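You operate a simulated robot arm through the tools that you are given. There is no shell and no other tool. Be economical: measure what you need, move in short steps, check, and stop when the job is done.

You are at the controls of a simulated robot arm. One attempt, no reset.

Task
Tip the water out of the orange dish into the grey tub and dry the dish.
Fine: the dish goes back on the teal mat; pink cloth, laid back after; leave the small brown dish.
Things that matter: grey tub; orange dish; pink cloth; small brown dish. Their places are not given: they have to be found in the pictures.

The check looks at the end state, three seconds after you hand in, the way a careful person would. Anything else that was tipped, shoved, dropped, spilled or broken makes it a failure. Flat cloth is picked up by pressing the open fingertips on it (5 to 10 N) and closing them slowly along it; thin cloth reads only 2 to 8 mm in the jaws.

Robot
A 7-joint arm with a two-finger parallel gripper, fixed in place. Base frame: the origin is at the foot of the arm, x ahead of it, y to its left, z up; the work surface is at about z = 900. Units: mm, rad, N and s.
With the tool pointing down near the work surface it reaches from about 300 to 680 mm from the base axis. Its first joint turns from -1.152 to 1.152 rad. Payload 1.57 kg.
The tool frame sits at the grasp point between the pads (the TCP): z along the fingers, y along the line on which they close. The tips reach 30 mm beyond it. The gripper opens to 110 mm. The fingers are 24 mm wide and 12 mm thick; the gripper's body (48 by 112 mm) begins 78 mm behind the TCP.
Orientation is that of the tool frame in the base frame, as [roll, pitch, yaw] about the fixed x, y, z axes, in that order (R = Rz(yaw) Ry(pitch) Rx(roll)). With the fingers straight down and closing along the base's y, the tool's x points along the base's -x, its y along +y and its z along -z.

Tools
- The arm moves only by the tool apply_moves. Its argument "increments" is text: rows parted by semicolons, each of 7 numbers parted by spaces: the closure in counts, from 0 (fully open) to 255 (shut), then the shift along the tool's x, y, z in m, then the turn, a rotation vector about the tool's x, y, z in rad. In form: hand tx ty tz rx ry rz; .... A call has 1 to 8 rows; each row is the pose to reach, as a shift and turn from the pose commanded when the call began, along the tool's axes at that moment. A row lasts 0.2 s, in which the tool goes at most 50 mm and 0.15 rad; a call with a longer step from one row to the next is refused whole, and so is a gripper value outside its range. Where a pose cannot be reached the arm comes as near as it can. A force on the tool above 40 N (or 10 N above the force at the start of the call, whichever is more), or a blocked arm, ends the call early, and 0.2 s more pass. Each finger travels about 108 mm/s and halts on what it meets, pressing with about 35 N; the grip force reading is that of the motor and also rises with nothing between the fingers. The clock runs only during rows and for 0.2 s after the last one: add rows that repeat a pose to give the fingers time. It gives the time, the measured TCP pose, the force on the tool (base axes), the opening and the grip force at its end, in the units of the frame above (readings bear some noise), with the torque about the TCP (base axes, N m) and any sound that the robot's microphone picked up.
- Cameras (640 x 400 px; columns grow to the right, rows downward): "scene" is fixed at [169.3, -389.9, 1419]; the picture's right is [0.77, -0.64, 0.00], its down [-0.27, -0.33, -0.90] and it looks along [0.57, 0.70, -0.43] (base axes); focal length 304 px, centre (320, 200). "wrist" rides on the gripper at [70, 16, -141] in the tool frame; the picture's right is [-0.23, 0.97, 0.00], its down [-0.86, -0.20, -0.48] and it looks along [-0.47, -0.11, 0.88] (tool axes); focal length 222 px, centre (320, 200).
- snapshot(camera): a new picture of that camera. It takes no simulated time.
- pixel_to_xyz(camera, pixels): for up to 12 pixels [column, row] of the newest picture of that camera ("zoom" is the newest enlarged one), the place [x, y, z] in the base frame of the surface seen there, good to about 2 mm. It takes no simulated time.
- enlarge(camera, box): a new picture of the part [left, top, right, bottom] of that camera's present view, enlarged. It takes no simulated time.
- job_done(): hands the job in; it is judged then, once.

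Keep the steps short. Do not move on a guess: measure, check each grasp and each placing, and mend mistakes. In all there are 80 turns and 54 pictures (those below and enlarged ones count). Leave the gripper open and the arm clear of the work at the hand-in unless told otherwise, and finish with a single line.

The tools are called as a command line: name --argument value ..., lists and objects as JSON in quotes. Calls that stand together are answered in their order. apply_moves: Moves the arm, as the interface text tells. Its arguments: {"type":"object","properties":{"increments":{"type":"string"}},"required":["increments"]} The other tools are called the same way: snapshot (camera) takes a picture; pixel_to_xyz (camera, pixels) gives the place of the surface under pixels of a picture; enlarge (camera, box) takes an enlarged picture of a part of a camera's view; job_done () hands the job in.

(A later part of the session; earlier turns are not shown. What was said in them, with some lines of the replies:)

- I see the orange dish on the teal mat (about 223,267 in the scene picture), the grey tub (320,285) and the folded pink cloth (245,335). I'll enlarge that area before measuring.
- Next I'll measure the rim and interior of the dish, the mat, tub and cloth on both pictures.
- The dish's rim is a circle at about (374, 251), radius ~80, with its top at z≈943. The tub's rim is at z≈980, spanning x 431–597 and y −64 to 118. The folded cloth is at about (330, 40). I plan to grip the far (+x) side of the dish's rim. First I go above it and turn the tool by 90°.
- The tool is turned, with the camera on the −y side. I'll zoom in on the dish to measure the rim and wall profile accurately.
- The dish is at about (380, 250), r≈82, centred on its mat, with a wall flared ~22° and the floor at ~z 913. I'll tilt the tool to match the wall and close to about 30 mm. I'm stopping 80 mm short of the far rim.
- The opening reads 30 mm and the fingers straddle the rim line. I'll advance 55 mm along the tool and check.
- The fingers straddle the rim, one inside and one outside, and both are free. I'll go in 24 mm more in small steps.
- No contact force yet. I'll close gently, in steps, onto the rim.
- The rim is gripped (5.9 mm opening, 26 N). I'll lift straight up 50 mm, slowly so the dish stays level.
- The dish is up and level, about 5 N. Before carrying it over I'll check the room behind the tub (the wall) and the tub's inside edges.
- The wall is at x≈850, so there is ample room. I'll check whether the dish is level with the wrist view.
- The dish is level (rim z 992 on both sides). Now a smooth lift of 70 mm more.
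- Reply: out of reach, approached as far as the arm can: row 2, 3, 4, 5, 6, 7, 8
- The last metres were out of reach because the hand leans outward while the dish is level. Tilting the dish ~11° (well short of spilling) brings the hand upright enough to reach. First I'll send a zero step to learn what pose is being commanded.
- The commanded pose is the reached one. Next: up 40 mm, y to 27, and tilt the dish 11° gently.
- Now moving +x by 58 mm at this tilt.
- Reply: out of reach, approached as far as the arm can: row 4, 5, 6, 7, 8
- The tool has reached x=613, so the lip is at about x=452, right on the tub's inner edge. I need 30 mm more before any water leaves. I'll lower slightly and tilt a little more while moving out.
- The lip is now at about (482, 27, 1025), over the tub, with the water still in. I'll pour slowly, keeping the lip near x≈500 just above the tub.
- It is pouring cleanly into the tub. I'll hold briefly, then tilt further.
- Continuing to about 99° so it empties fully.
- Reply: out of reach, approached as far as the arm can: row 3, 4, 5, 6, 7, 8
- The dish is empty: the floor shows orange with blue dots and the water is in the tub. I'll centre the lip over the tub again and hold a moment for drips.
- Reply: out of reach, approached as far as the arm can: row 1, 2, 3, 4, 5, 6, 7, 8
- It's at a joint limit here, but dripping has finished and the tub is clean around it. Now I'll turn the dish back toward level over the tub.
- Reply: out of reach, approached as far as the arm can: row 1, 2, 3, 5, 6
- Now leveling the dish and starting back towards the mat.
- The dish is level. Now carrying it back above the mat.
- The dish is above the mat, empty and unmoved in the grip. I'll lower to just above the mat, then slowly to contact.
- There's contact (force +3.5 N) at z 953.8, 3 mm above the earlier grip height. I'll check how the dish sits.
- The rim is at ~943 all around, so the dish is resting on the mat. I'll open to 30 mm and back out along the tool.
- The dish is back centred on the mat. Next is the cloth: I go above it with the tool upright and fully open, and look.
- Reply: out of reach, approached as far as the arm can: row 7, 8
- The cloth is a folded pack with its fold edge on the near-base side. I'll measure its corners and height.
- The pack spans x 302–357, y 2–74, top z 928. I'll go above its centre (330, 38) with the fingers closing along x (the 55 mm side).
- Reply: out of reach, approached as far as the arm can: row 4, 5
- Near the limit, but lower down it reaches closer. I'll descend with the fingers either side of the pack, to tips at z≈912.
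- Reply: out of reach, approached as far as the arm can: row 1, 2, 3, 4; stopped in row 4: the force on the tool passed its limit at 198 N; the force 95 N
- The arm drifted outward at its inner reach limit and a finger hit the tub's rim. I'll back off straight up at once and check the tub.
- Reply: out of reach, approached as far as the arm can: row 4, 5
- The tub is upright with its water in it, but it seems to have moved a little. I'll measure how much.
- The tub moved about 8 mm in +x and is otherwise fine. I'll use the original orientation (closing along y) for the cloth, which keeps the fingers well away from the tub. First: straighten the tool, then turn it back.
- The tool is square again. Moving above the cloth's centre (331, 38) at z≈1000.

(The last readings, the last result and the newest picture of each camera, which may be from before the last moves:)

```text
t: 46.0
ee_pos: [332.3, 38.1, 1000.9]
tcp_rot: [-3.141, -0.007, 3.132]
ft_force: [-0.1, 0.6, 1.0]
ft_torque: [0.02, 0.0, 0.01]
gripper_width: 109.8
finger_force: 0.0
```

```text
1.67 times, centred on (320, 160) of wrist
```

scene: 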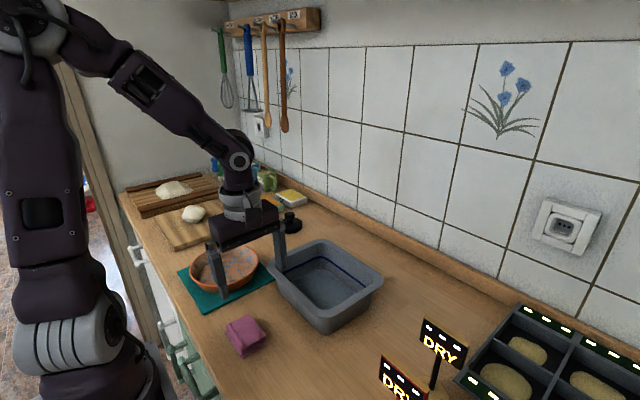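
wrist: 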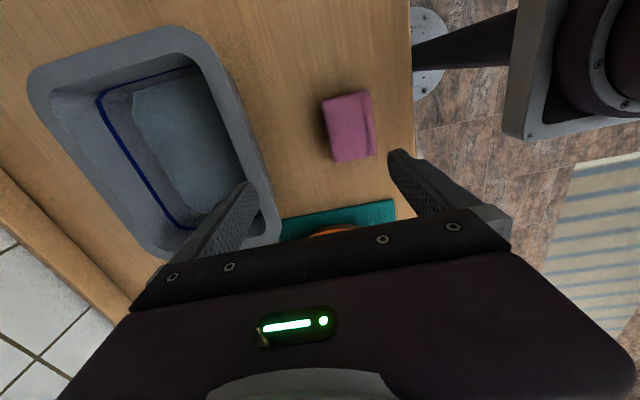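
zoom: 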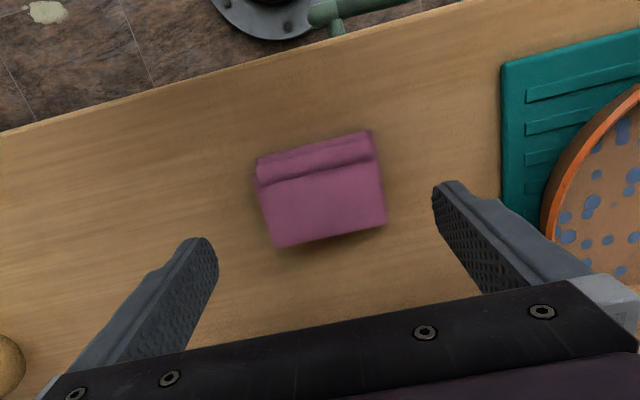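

The fingers are well clear either side. I'll descend gradually to z≈950 first, watching for reach.

apply_moves --increments "0 0 0 0.015 0 0 0; 0 0 0 0.03 0 0 0; 0 0 0 0.045 0 0 0; 0 0 0 0.05 0 0 0"

```text
t: 47.0
ee_pos: [345.6, 40.5, 958.9]
tcp_rot: [-3.141, 0.002, 3.133]
ft_force: [0.8, 0.0, 0.4]
ft_torque: [-0.01, -0.01, -0.03]
gripper_width: 109.9
finger_force: 0.2
out of reach, approached as far as the arm can: row 1, 2, 3, 4
```

The inner limit bites as it goes lower. Leaning the hand outward (0.25 rad about the closing axis) gives more room near the base, so I'll do that here, well above contact.

apply_moves --increments "0 0 0 0 0 0.125 0; 0 0 0 0 0 0.25 0; 0 0 0 0 0 0.25 0"

```text
t: 47.9
ee_pos: [346.4, 39.7, 959.0]
tcp_rot: [-3.142, -0.25, 3.132]
ft_force: [-0.9, -0.2, -0.5]
ft_torque: [-0.01, 0.0, 0.0]
gripper_width: 110.0
finger_force: 0.1
```

Now down and in to (336, 38, 940), fingers straddling the pack.

apply_moves --increments "0 0.002 -0.0005 0.007 0 0 0; 0 0.0035 -0.001 0.014 0 0 0; 0 0.005 -0.0015 0.0209 0 0 0; 0 0.005 -0.0015 0.0209 0 0 0"

enlarge --camera "wrist" --box '[150, 40, 490, 280]'

```text
t: 48.9
ee_pos: [337.0, 38.2, 941.0]
tcp_rot: [3.14, -0.249, 3.134]
ft_force: [0.2, 0.5, -0.7]
ft_torque: [0.01, 0.03, 0.01]
gripper_width: 109.9
finger_force: 0.1
```

```text
1.67 times, centred on (320, 160) of wrist
```

zoom: 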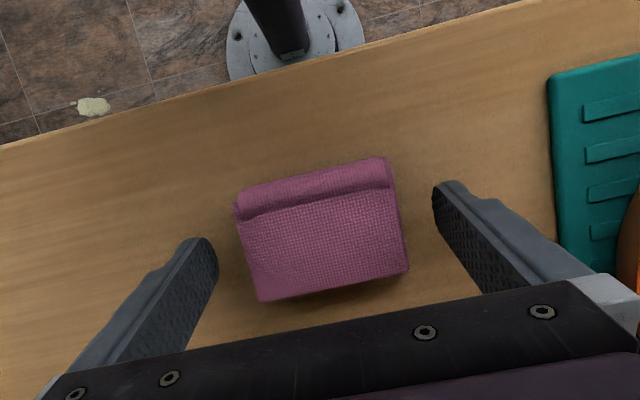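

Reached. The pack lies between the fingers. I'll close slowly and watch the opening.

apply_moves --increments "40 0 0 0 0 0 0; 70 0 0 0 0 0 0; 85 0 0 0 0 0 0; 95 0 0 0 0 0 0; 105 0 0 0 0 0 0; 115 0 0 0 0 0 0; 125 0 0 0 0 0 0; 125 0 0 0 0 0 0"

enlarge --camera "wrist" --box '[150, 40, 490, 280]'

```text
t: 50.6
ee_pos: [337.4, 37.6, 939.9]
tcp_rot: [3.141, -0.248, 3.133]
ft_force: [-0.7, -0.1, 0.4]
ft_torque: [0.02, 0.06, -0.03]
gripper_width: 73.7
finger_force: 35.3
```

```text
1.67 times, centred on (320, 160) of wrist
```

zoom: 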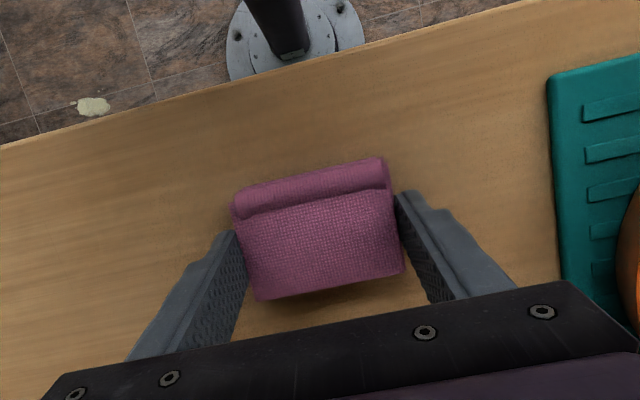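

The cloth pack is firmly held (73.7 mm, 35 N), and its underside sits below the fingertips. Lifting 100 mm and carrying it over the dish.

apply_moves --increments "125 0.0025 0 -0.0097 0 0 0; 125 0.008 0 -0.031 0 0 0; 125 0.015 0 -0.058 0 0 0; 125 0.021 0 -0.082 0 0 0; 125 0.0247 0 -0.0969 0 0 0; 125 0.0247 0 -0.0969 0 0 0"

apply_moves --increments "125 -0.006 0.026 -0.0015 0 0 0; 125 -0.012 0.053 -0.003 0 0 0; 125 -0.018 0.08 -0.0047 0 0 0; 125 -0.024 0.106 -0.0062 0 0 0; 125 -0.03 0.133 -0.0078 0 0 0; 125 -0.036 0.16 -0.0093 0 0 0; 125 -0.042 0.186 -0.0109 0 0 0; 125 -0.0485 0.212 -0.0124 0 0 0"

snapshot --camera "wrist"

enlarge --camera "scene" --box '[150, 150, 350, 330]'

```text
t: 52.0
ee_pos: [337.8, 39.1, 1041.0]
tcp_rot: [-3.141, -0.247, 3.13]
ft_force: [-0.4, -0.5, -0.6]
ft_torque: [0.01, -0.03, 0.0]
gripper_width: 73.8
finger_force: 34.8
```

```text
t: 53.9
ee_pos: [405.3, 231.9, 1029.8]
tcp_rot: [3.138, -0.251, 3.136]
ft_force: [0.1, 0.0, -1.1]
ft_torque: [0.0, -0.01, 0.0]
gripper_width: 73.5
finger_force: 35.3
out of reach, approached as far as the arm can: row 7, 8
```

```text
14 pictures are left
```

wrist: 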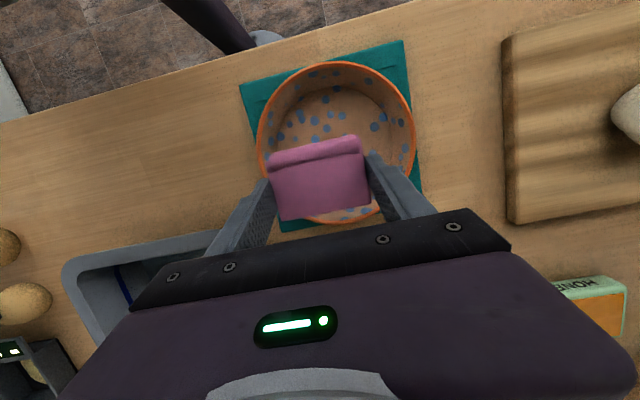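

```text
2.22 times, centred on (250, 240) of scene
```

zoom: 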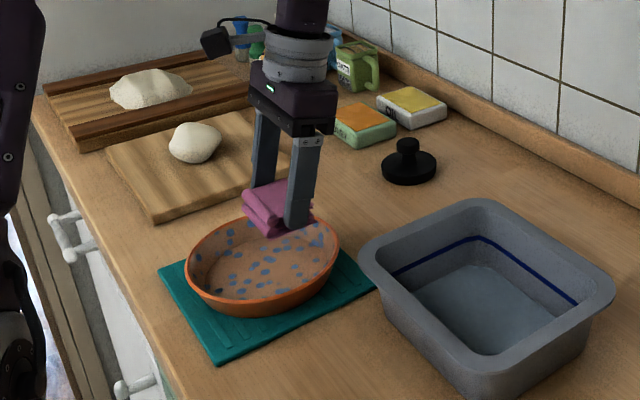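

The wrist limit bites at this yaw. The dish is round, so I'll turn the tool 0.5 rad about the vertical here, keeping the pack flat.

apply_moves --increments "125 0 0 0 0.0309 0 -0.1211; 125 0 0 0 0.0618 0 -0.2423; 125 0 0 0 0.0926 0 -0.3634; 125 0 0 0 0.1235 0 -0.4845; 125 0 0 0 0.1235 0 -0.4845"

```text
t: 55.0
ee_pos: [406.0, 232.2, 1030.0]
tcp_rot: [3.141, -0.247, -2.647]
ft_force: [-0.4, -0.1, -0.8]
ft_torque: [0.01, 0.0, 0.0]
gripper_width: 73.8
finger_force: 34.6
```

Now I centre the pack over the dish, then lower to z≈972, with the pack bottom ~16 mm above the floor.

apply_moves --increments "125 0.0037 0.014 0.001 0 0 0; 125 0.0074 0.028 0.0019 0 0 0; 125 0.0074 0.028 0.0019 0 0 0; 125 0.0025 0.028 0.021 0 0 0; 125 -0.0025 0.028 0.041 0 0 0; 125 -0.0069 0.028 0.058 0 0 0; 125 -0.0069 0.028 0.058 0 0 0"

enlarge --camera "wrist" --box '[200, 20, 460, 240]'

```text
t: 56.6
ee_pos: [384.6, 252.7, 971.1]
tcp_rot: [-3.14, -0.249, -2.648]
ft_force: [-0.1, -0.3, -1.3]
ft_torque: [-0.03, 0.03, -0.03]
gripper_width: 73.8
finger_force: 35.2
```

```text
1.82 times, centred on (330, 130) of wrist
```

zoom: 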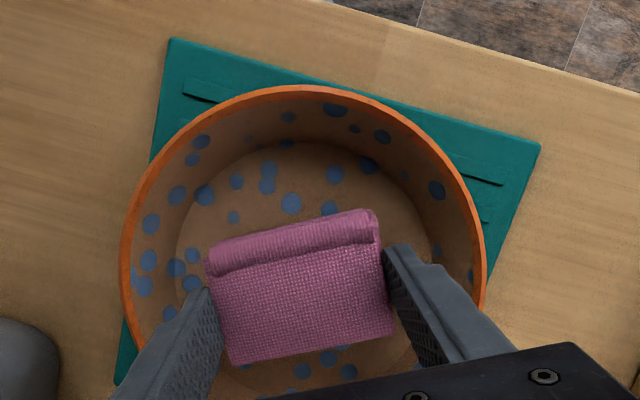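

Centred inside the dish. Lowering to touch the floor gently.

apply_moves --increments "125 -0.0015 0 0.0058 0 0 0; 125 -0.0027 0 0.0107 0 0 0; 125 -0.0035 0 0.0136 0 0 0; 125 -0.0037 0 0.0145 0 0 0; 125 -0.0037 0 0.0145 0 0 0"

```text
t: 57.9
ee_pos: [386.2, 253.0, 957.8]
tcp_rot: [3.141, -0.248, -2.649]
ft_force: [0.4, -0.1, -0.7]
ft_torque: [0.03, -0.01, 0.0]
gripper_width: 73.8
finger_force: 34.9
```

apply_moves --increments "125 -0.0002 0 0.001 0 0 0; 125 -0.0005 0 0.002 0 0 0; 125 -0.0007 0 0.003 0 0 0; 125 -0.001 0 0.004 0 0 0; 125 -0.001 0 0.004 0 0 0"

```text
t: 59.0
ee_pos: [386.7, 253.8, 955.1]
tcp_rot: [3.141, -0.248, -2.65]
ft_force: [-2.4, 0.1, 30.1]
ft_torque: [-0.17, 0.25, -0.03]
gripper_width: 73.8
finger_force: 35.2
```

It touches at about z 956, and 30 N is too hard. I'll ease up 1.3 mm and wipe in a circle of 13 mm radius.

apply_moves --increments "125 0.0003 0 -0.0013 0 0 0; 125 0.0129 0 0.0019 0 0 0; 125 0.009 0.009 0.0009 0 0 0; 125 0.0003 0.013 -0.0013 0 0 0; 125 -0.0084 0.009 -0.0035 0 0 0; 125 -0.0123 0 -0.0045 0 0 0; 125 -0.0084 -0.009 -0.0035 0 0 0; 125 0.0003 -0.013 -0.0013 0 0 0"

```text
t: 60.9
ee_pos: [391.8, 242.5, 954.0]
tcp_rot: [-3.141, -0.248, -2.649]
ft_force: [0.2, -0.4, -0.6]
ft_torque: [-0.03, 0.0, 0.0]
gripper_width: 73.7
finger_force: 35.2
```

No contact now, so the pack shifted up slightly in the fingers. I'll lower in half-millimetre steps.

apply_moves --increments "125 -0.0001 0.0 0.0005 0 0 0; 125 -0.0003 0 0.001 0 0 0; 125 -0.0003 0 0.001 0 0 0"

```text
t: 61.6
ee_pos: [392.4, 241.4, 954.2]
tcp_rot: [-3.141, -0.248, -2.651]
ft_force: [-1.7, -1.5, 15.5]
ft_torque: [-0.07, 0.16, -0.02]
gripper_width: 74.0
finger_force: 34.7
```

About 15 N. Easing 0.3 mm and circling with contact.

apply_moves --increments "125 0.0088 0.004 0.0019 0 0 0; 125 0.0127 0.013 0.0029 0 0 0; 125 0.0088 0.022 0.0019 0 0 0; 125 0.0001 0.026 -0.0003 0 0 0; 125 -0.0086 0.022 -0.0025 0 0 0; 125 -0.0125 0.013 -0.0035 0 0 0; 125 -0.0086 0.004 -0.0025 0 0 0; 125 0.0001 0 -0.0003 0 0 0"

enlarge --camera "wrist" --box '[200, 20, 460, 240]'

```text
t: 63.5
ee_pos: [394.1, 242.1, 953.5]
tcp_rot: [-3.139, -0.245, -2.652]
ft_force: [6.9, 6.4, 17.4]
ft_torque: [0.25, 0.07, -0.16]
gripper_width: 73.7
finger_force: 35.1
```

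```text
1.82 times, centred on (330, 130) of wrist
```

zoom: 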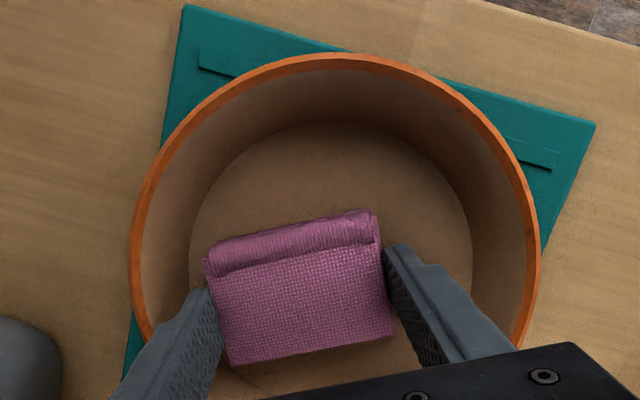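

The blue wet spots are gone wherever I can see. I'll lift the cloth straight up and look at the whole dish.

apply_moves --increments "125 0.001 0 -0.0039 0 0 0; 125 0.005 0 -0.0194 0 0 0; 125 0.0124 0 -0.0485 0 0 0; 125 0.0198 0 -0.0775 0 0 0; 125 0.0247 0 -0.0969 0 0 0; 125 0.0247 0 -0.0969 0 0 0"

enlarge --camera "wrist" --box '[180, 20, 480, 260]'

enlarge --camera "scene" --box '[150, 200, 310, 330]'

```text
t: 64.8
ee_pos: [392.6, 242.5, 1053.5]
tcp_rot: [-3.139, -0.248, -2.649]
ft_force: [-0.5, 0.6, -0.7]
ft_torque: [0.01, -0.03, 0.03]
gripper_width: 73.9
finger_force: 34.6
```

```text
1.67 times, centred on (330, 140) of wrist
```

zoom: 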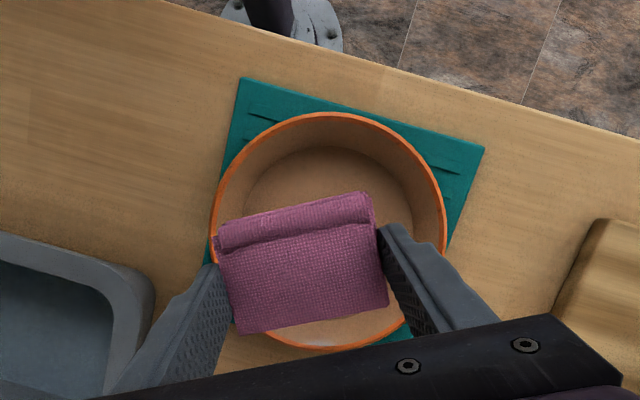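

```text
3.08 times, centred on (230, 265) of scene
```

zoom: 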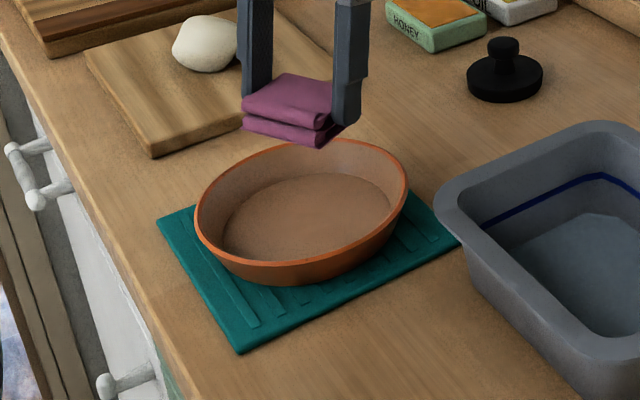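

The dish looks dry all over. Now carrying the cloth back toward its place, turning the tool back to its original yaw on the way.

apply_moves --increments "125 0.0153 -0.0152 0.0039 -0.0206 0 0.0808; 125 0.0306 -0.0303 0.0078 -0.0412 0 0.1615; 125 0.0459 -0.0455 0.0117 -0.0618 0 0.2423; 125 0.0611 -0.0607 0.0156 -0.0823 0 0.323; 125 0.0764 -0.0758 0.0195 -0.1029 0 0.4038; 125 0.0917 -0.091 0.0234 -0.1235 0 0.4845; 125 0.0917 -0.091 0.0234 -0.1235 0 0.4845"

```text
t: 66.5
ee_pos: [351.9, 117.4, 1052.6]
tcp_rot: [3.141, -0.249, 3.133]
ft_force: [0.4, -0.4, -0.7]
ft_torque: [-0.02, 0.02, 0.02]
gripper_width: 74.0
finger_force: 35.3
```

Moving over the original spot (337, 38) and lowering to ~6 mm above the table.

apply_moves --increments "125 0.005 -0.0265 0.0012 0 0 0; 125 0.01 -0.053 0.0025 0 0 0; 125 0.0145 -0.0795 0.0037 0 0 0; 125 0.008 -0.0795 0.03 0 0 0; 125 0.001 -0.0795 0.058 0 0 0; 125 -0.006 -0.0795 0.085 0 0 0; 125 -0.0119 -0.0795 0.1074 0 0 0; 125 -0.0119 -0.0795 0.1074 0 0 0"

apply_moves --increments "125 -0.0005 0 0.002 0 0 0; 125 -0.001 0 0.004 0 0 0; 125 -0.0012 0 0.005 0 0 0; 125 -0.0012 0 0.005 0 0 0"

```text
t: 68.2
ee_pos: [336.0, 38.1, 945.1]
tcp_rot: [-3.14, -0.247, 3.132]
ft_force: [-0.6, 0.7, 0.1]
ft_torque: [0.01, 0.03, -0.01]
gripper_width: 73.5
finger_force: 35.2
```

```text
t: 69.2
ee_pos: [336.6, 37.3, 941.3]
tcp_rot: [3.141, -0.248, 3.132]
ft_force: [-0.2, -0.4, 0.6]
ft_torque: [-0.02, -0.01, -0.01]
gripper_width: 73.7
finger_force: 35.6
```

Not touching yet. A couple more millimetres in small steps.

apply_moves --increments "125 -0.0002 0 0.001 0 0 0; 125 -0.0005 0 0.002 0 0 0; 125 -0.0006 0 0.0025 0 0 0; 125 -0.0006 0 0.0025 0 0 0"

```text
t: 70.0
ee_pos: [335.6, 38.0, 938.4]
tcp_rot: [3.141, -0.248, 3.134]
ft_force: [-3.0, -0.6, 17.9]
ft_torque: [-0.25, 0.28, 0.01]
gripper_width: 73.7
finger_force: 35.0
stopped in row 3: the force on the tool passed its limit at 45 N (the readings are from after the stop); the commanded pose is now the measured one
```

The cloth is on the table. Open slowly and withdraw.

apply_moves --increments "110 0 0 0 0 0 0; 80 0 0 0 0 0 0; 50 0 0 0 0 0 0; 20 0 0 0 0 0 0; 0 0 0 0 0 0 0; 0 0 0 -0.02 0 0 0; 0 0 0 -0.06 0 0 0; 0 0 0 -0.1 0 0 0"

apply_moves --increments "0 0 0 -0.03 0 0 0; 0 0 0 -0.07 0 0 0; 0 0 0 -0.11 0 0 0; 0 0 0 -0.15 0 0 0; 0 0 0 -0.15 0 0 0"

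snapshot --camera "scene"

snapshot --camera "wrist"

```text
t: 71.8
ee_pos: [361.3, 38.6, 1036.8]
tcp_rot: [3.139, -0.249, 3.133]
ft_force: [0.2, -0.5, -0.3]
ft_torque: [0.02, 0.01, -0.04]
gripper_width: 110.1
finger_force: 0.0
```

```text
t: 73.0
ee_pos: [397.1, 35.6, 1183.1]
tcp_rot: [3.141, -0.247, 3.133]
ft_force: [-0.5, 0.5, 0.6]
ft_torque: [-0.01, -0.01, -0.02]
gripper_width: 109.6
finger_force: 0.1
```

```text
8 pictures are left
```

scene: 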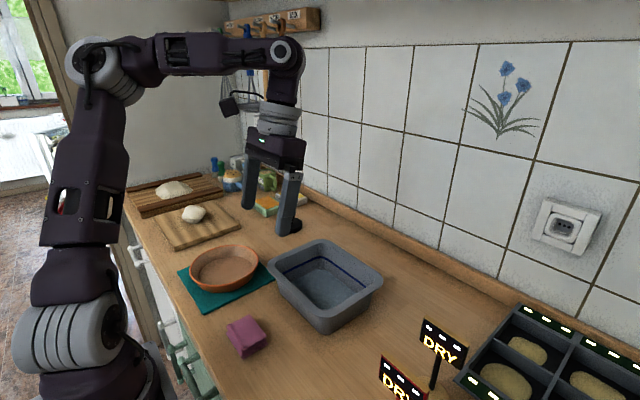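

```text
7 pictures are left
```

wrist: 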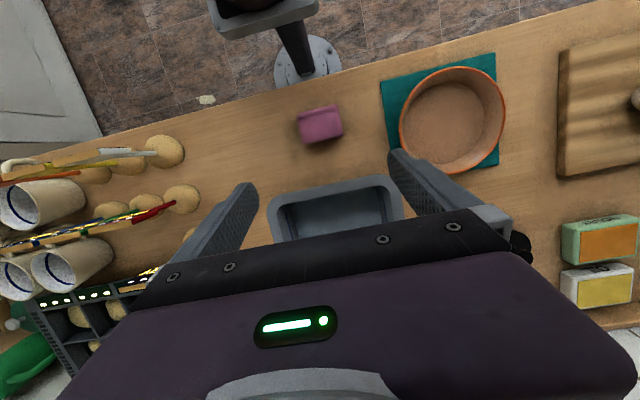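

The cloth is back in its place. I'll check the dish's position on the mat and its dryness closely.

enlarge --camera "wrist" --box '[360, 40, 530, 190]'

pixel_to_xyz --camera "wrist" --pixels '[[401, 128], [503, 105], [448, 68], [462, 172], [452, 118], [320, 122], [301, 125], [341, 118], [402, 212], [270, 205], [399, 195], [335, 190]]'

```text
2.67 times, centred on (445, 115) of wrist
```

zoom: 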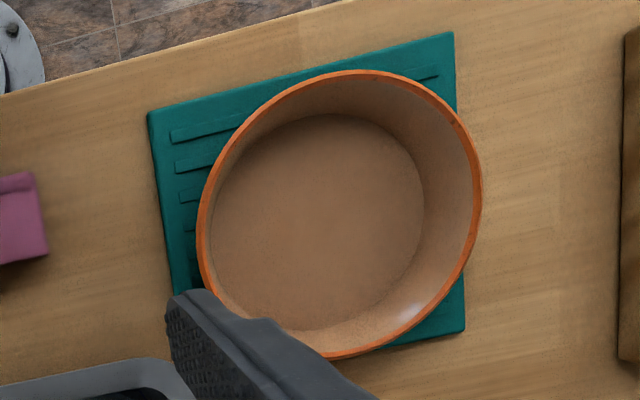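

```text
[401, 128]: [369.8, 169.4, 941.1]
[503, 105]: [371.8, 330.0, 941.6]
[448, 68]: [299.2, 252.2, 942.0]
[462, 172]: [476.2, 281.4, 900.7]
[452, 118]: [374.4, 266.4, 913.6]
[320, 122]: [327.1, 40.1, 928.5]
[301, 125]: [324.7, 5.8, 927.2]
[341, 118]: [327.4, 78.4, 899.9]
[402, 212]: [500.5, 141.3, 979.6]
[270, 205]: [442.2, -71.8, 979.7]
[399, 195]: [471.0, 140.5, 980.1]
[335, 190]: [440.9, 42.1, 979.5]
```

The dish is centred on the mat at (380, 250) and dry; the bright patch is a moving reflection. One thing to mend: the tub sits ~9 mm farther from the arm than before (near rim 429 vs 420). I'll nudge it back gently from behind with closed fingers, starting by going high over it.

apply_moves --increments "60 -0.031 0 -0.005 0 -0.031 0; 120 -0.062 0 -0.011 0 -0.062 0; 180 -0.094 0 -0.016 0 -0.093 0; 240 -0.125 0 -0.021 0 -0.124 0; 255 -0.156 0 -0.027 0 -0.155 0; 255 -0.188 0 -0.032 0 -0.186 0; 255 -0.219 0 -0.038 0 -0.217 0; 255 -0.25 0 -0.043 0 -0.248 0"

snapshot --camera "wrist"

```text
t: 74.8
ee_pos: [625.2, 26.1, 1157.2]
tcp_rot: [3.137, 0.001, 3.131]
ft_force: [0.0, 0.6, 0.5]
ft_torque: [0.0, -0.02, 0.0]
gripper_width: 0.0
finger_force: 21.0
out of reach, approached as far as the arm can: row 8
```

```text
5 pictures are left
```

wrist: 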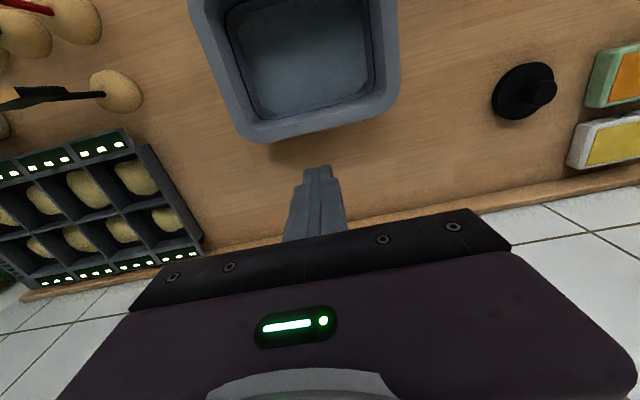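

pixel_to_xyz --camera "wrist" --pixels '[[318, 128], [290, 134], [345, 122], [318, 124], [240, 105], [398, 78], [200, 20], [320, 135]]'

```text
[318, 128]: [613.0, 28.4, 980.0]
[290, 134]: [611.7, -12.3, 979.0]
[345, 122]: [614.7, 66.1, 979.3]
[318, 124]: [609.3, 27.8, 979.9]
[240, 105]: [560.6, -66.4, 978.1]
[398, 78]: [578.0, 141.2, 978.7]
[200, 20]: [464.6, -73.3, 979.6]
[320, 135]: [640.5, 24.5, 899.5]
```

The tub's far edge is at x≈615, mid y≈33. I'll come down a bit, move out to x≈642, then lower behind the rim (tips at ~965).

apply_moves --increments "255 0 0.003 0.03 0 0 0; 255 -0.003 0.007 0.06 0 0 0; 255 -0.01 0.007 0.09 0 0 0; 255 -0.017 0.007 0.105 0 0 0; 255 -0.017 0.007 0.105 0 0 0"

```text
t: 76.0
ee_pos: [642.2, 34.8, 1052.6]
tcp_rot: [3.139, 0.001, 3.133]
ft_force: [0.3, 0.3, -0.7]
ft_torque: [0.01, -0.05, 0.0]
gripper_width: 0.1
finger_force: 21.2
```

apply_moves --increments "255 0 0 0.02 0 0 0; 255 0 0 0.04 0 0 0; 255 0 0 0.058 0 0 0; 255 0 0 0.058 0 0 0"

```text
t: 77.0
ee_pos: [643.1, 33.4, 993.9]
tcp_rot: [3.14, -0.001, 3.133]
ft_force: [1.0, 0.4, 1.0]
ft_torque: [-0.01, -0.03, -0.01]
gripper_width: 0.0
finger_force: 21.4
```

The tool is behind the rim, clear. I'll push −x slowly to x≈619.

apply_moves --increments "255 0.007 0 0 0 0 0; 255 0.013 0 0 0 0 0; 255 0.0155 0 0 0 0 0; 255 0.0175 0 0 0 0 0; 255 0.0195 0 0 0 0 0; 255 0.0215 0 0 0 0 0; 255 0.023 0 0 0 0 0; 255 0.0245 0 0 0 0 0"

```text
t: 78.8
ee_pos: [618.1, 35.5, 995.4]
tcp_rot: [3.139, 0.001, 3.133]
ft_force: [-0.3, -0.5, 0.4]
ft_torque: [0.03, 0.02, 0.02]
gripper_width: 0.4
finger_force: 21.8
```

Done without notable force. Backing off, then up, and checking.

apply_moves --increments "255 -0.01 0 0 0 0 0; 255 -0.02 0 0 0 0 0; 255 -0.02 0 -0.03 0 0 0; 255 -0.02 0 -0.07 0 0 0; 200 -0.01 0 -0.11 0 0 0; 100 0 0 -0.15 0 0 0; 0 0 0 -0.16 0 0 0; 0 0 0 -0.16 0 0 0"

snapshot --camera "wrist"

pixel_to_xyz --camera "wrist" --pixels '[[318, 128], [318, 124], [318, 120], [318, 116], [318, 132], [290, 126], [345, 118]]'

```text
t: 80.6
ee_pos: [617.1, 34.4, 1155.6]
tcp_rot: [3.141, 0.002, 3.134]
ft_force: [0.1, 0.1, 0.0]
ft_torque: [0.05, -0.01, 0.02]
gripper_width: 110.0
finger_force: 0.1
```

```text
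4 pictures are left
```

wrist: 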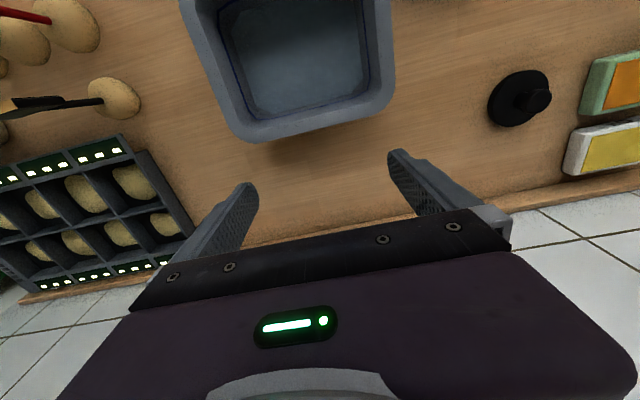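

```text
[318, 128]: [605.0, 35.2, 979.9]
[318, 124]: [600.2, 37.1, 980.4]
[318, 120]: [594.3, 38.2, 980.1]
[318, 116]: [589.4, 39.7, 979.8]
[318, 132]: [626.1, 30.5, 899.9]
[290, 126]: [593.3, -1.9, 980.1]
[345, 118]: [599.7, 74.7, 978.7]
```

The tub's far edge is back at ~606 and the water is still in it. I'll move the arm up and back to near its starting place, and take a last look.

apply_moves --increments "0 0.03 0.005 -0.01 0 0 0; 0 0.06 0.01 -0.02 0 0 0; 0 0.09 0.015 -0.03 0 0 0; 0 0.12 0.025 -0.04 0 0 0; 0 0.15 0.035 -0.05 0 0 0; 0 0.18 0.045 -0.06 0 0 0; 0 0.21 0.055 -0.07 0 0 0; 0 0.24 0.065 -0.075 0 0 0"

snapshot --camera "scene"

enlarge --camera "scene" --box '[160, 220, 400, 370]'

```text
t: 82.4
ee_pos: [407.9, 72.8, 1221.9]
tcp_rot: [3.139, 0.0, 3.135]
ft_force: [-0.1, -0.4, 0.1]
ft_torque: [-0.02, 0.0, -0.02]
gripper_width: 110.0
finger_force: 0.1
out of reach, approached as far as the arm can: row 7, 8
```

```text
3 pictures are left
```

scene: 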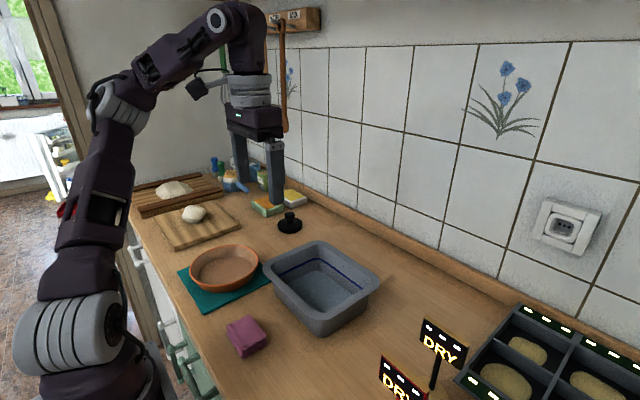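

```text
2.67 times, centred on (280, 295) of scene
```

zoom: 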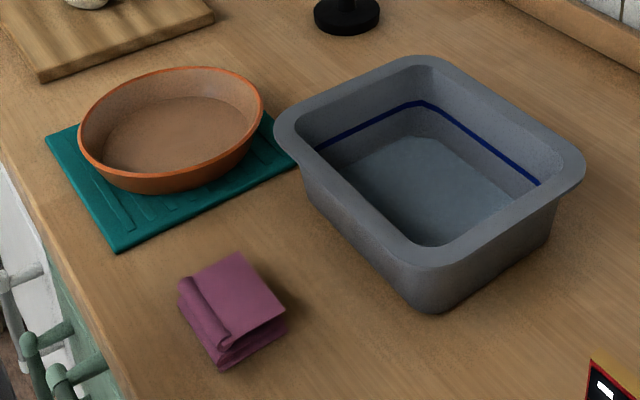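

The dish is dry and on its mat, the cloth is back in its place, and the tub is back where it stood with the water in it. The table is dry, the gripper is open and the arm is clear, so I'm handing in.

job_done

```text
The job is handed in.
```

The orange dish is emptied into the grey tub, wiped dry and back on the teal mat, and the pink cloth is back in its place; a finger hit the tub hard (198 N) and moved it about 9 mm, so I pushed it back to within a few mm, no water was spilled, and I never saw the small brown dish in any picture.
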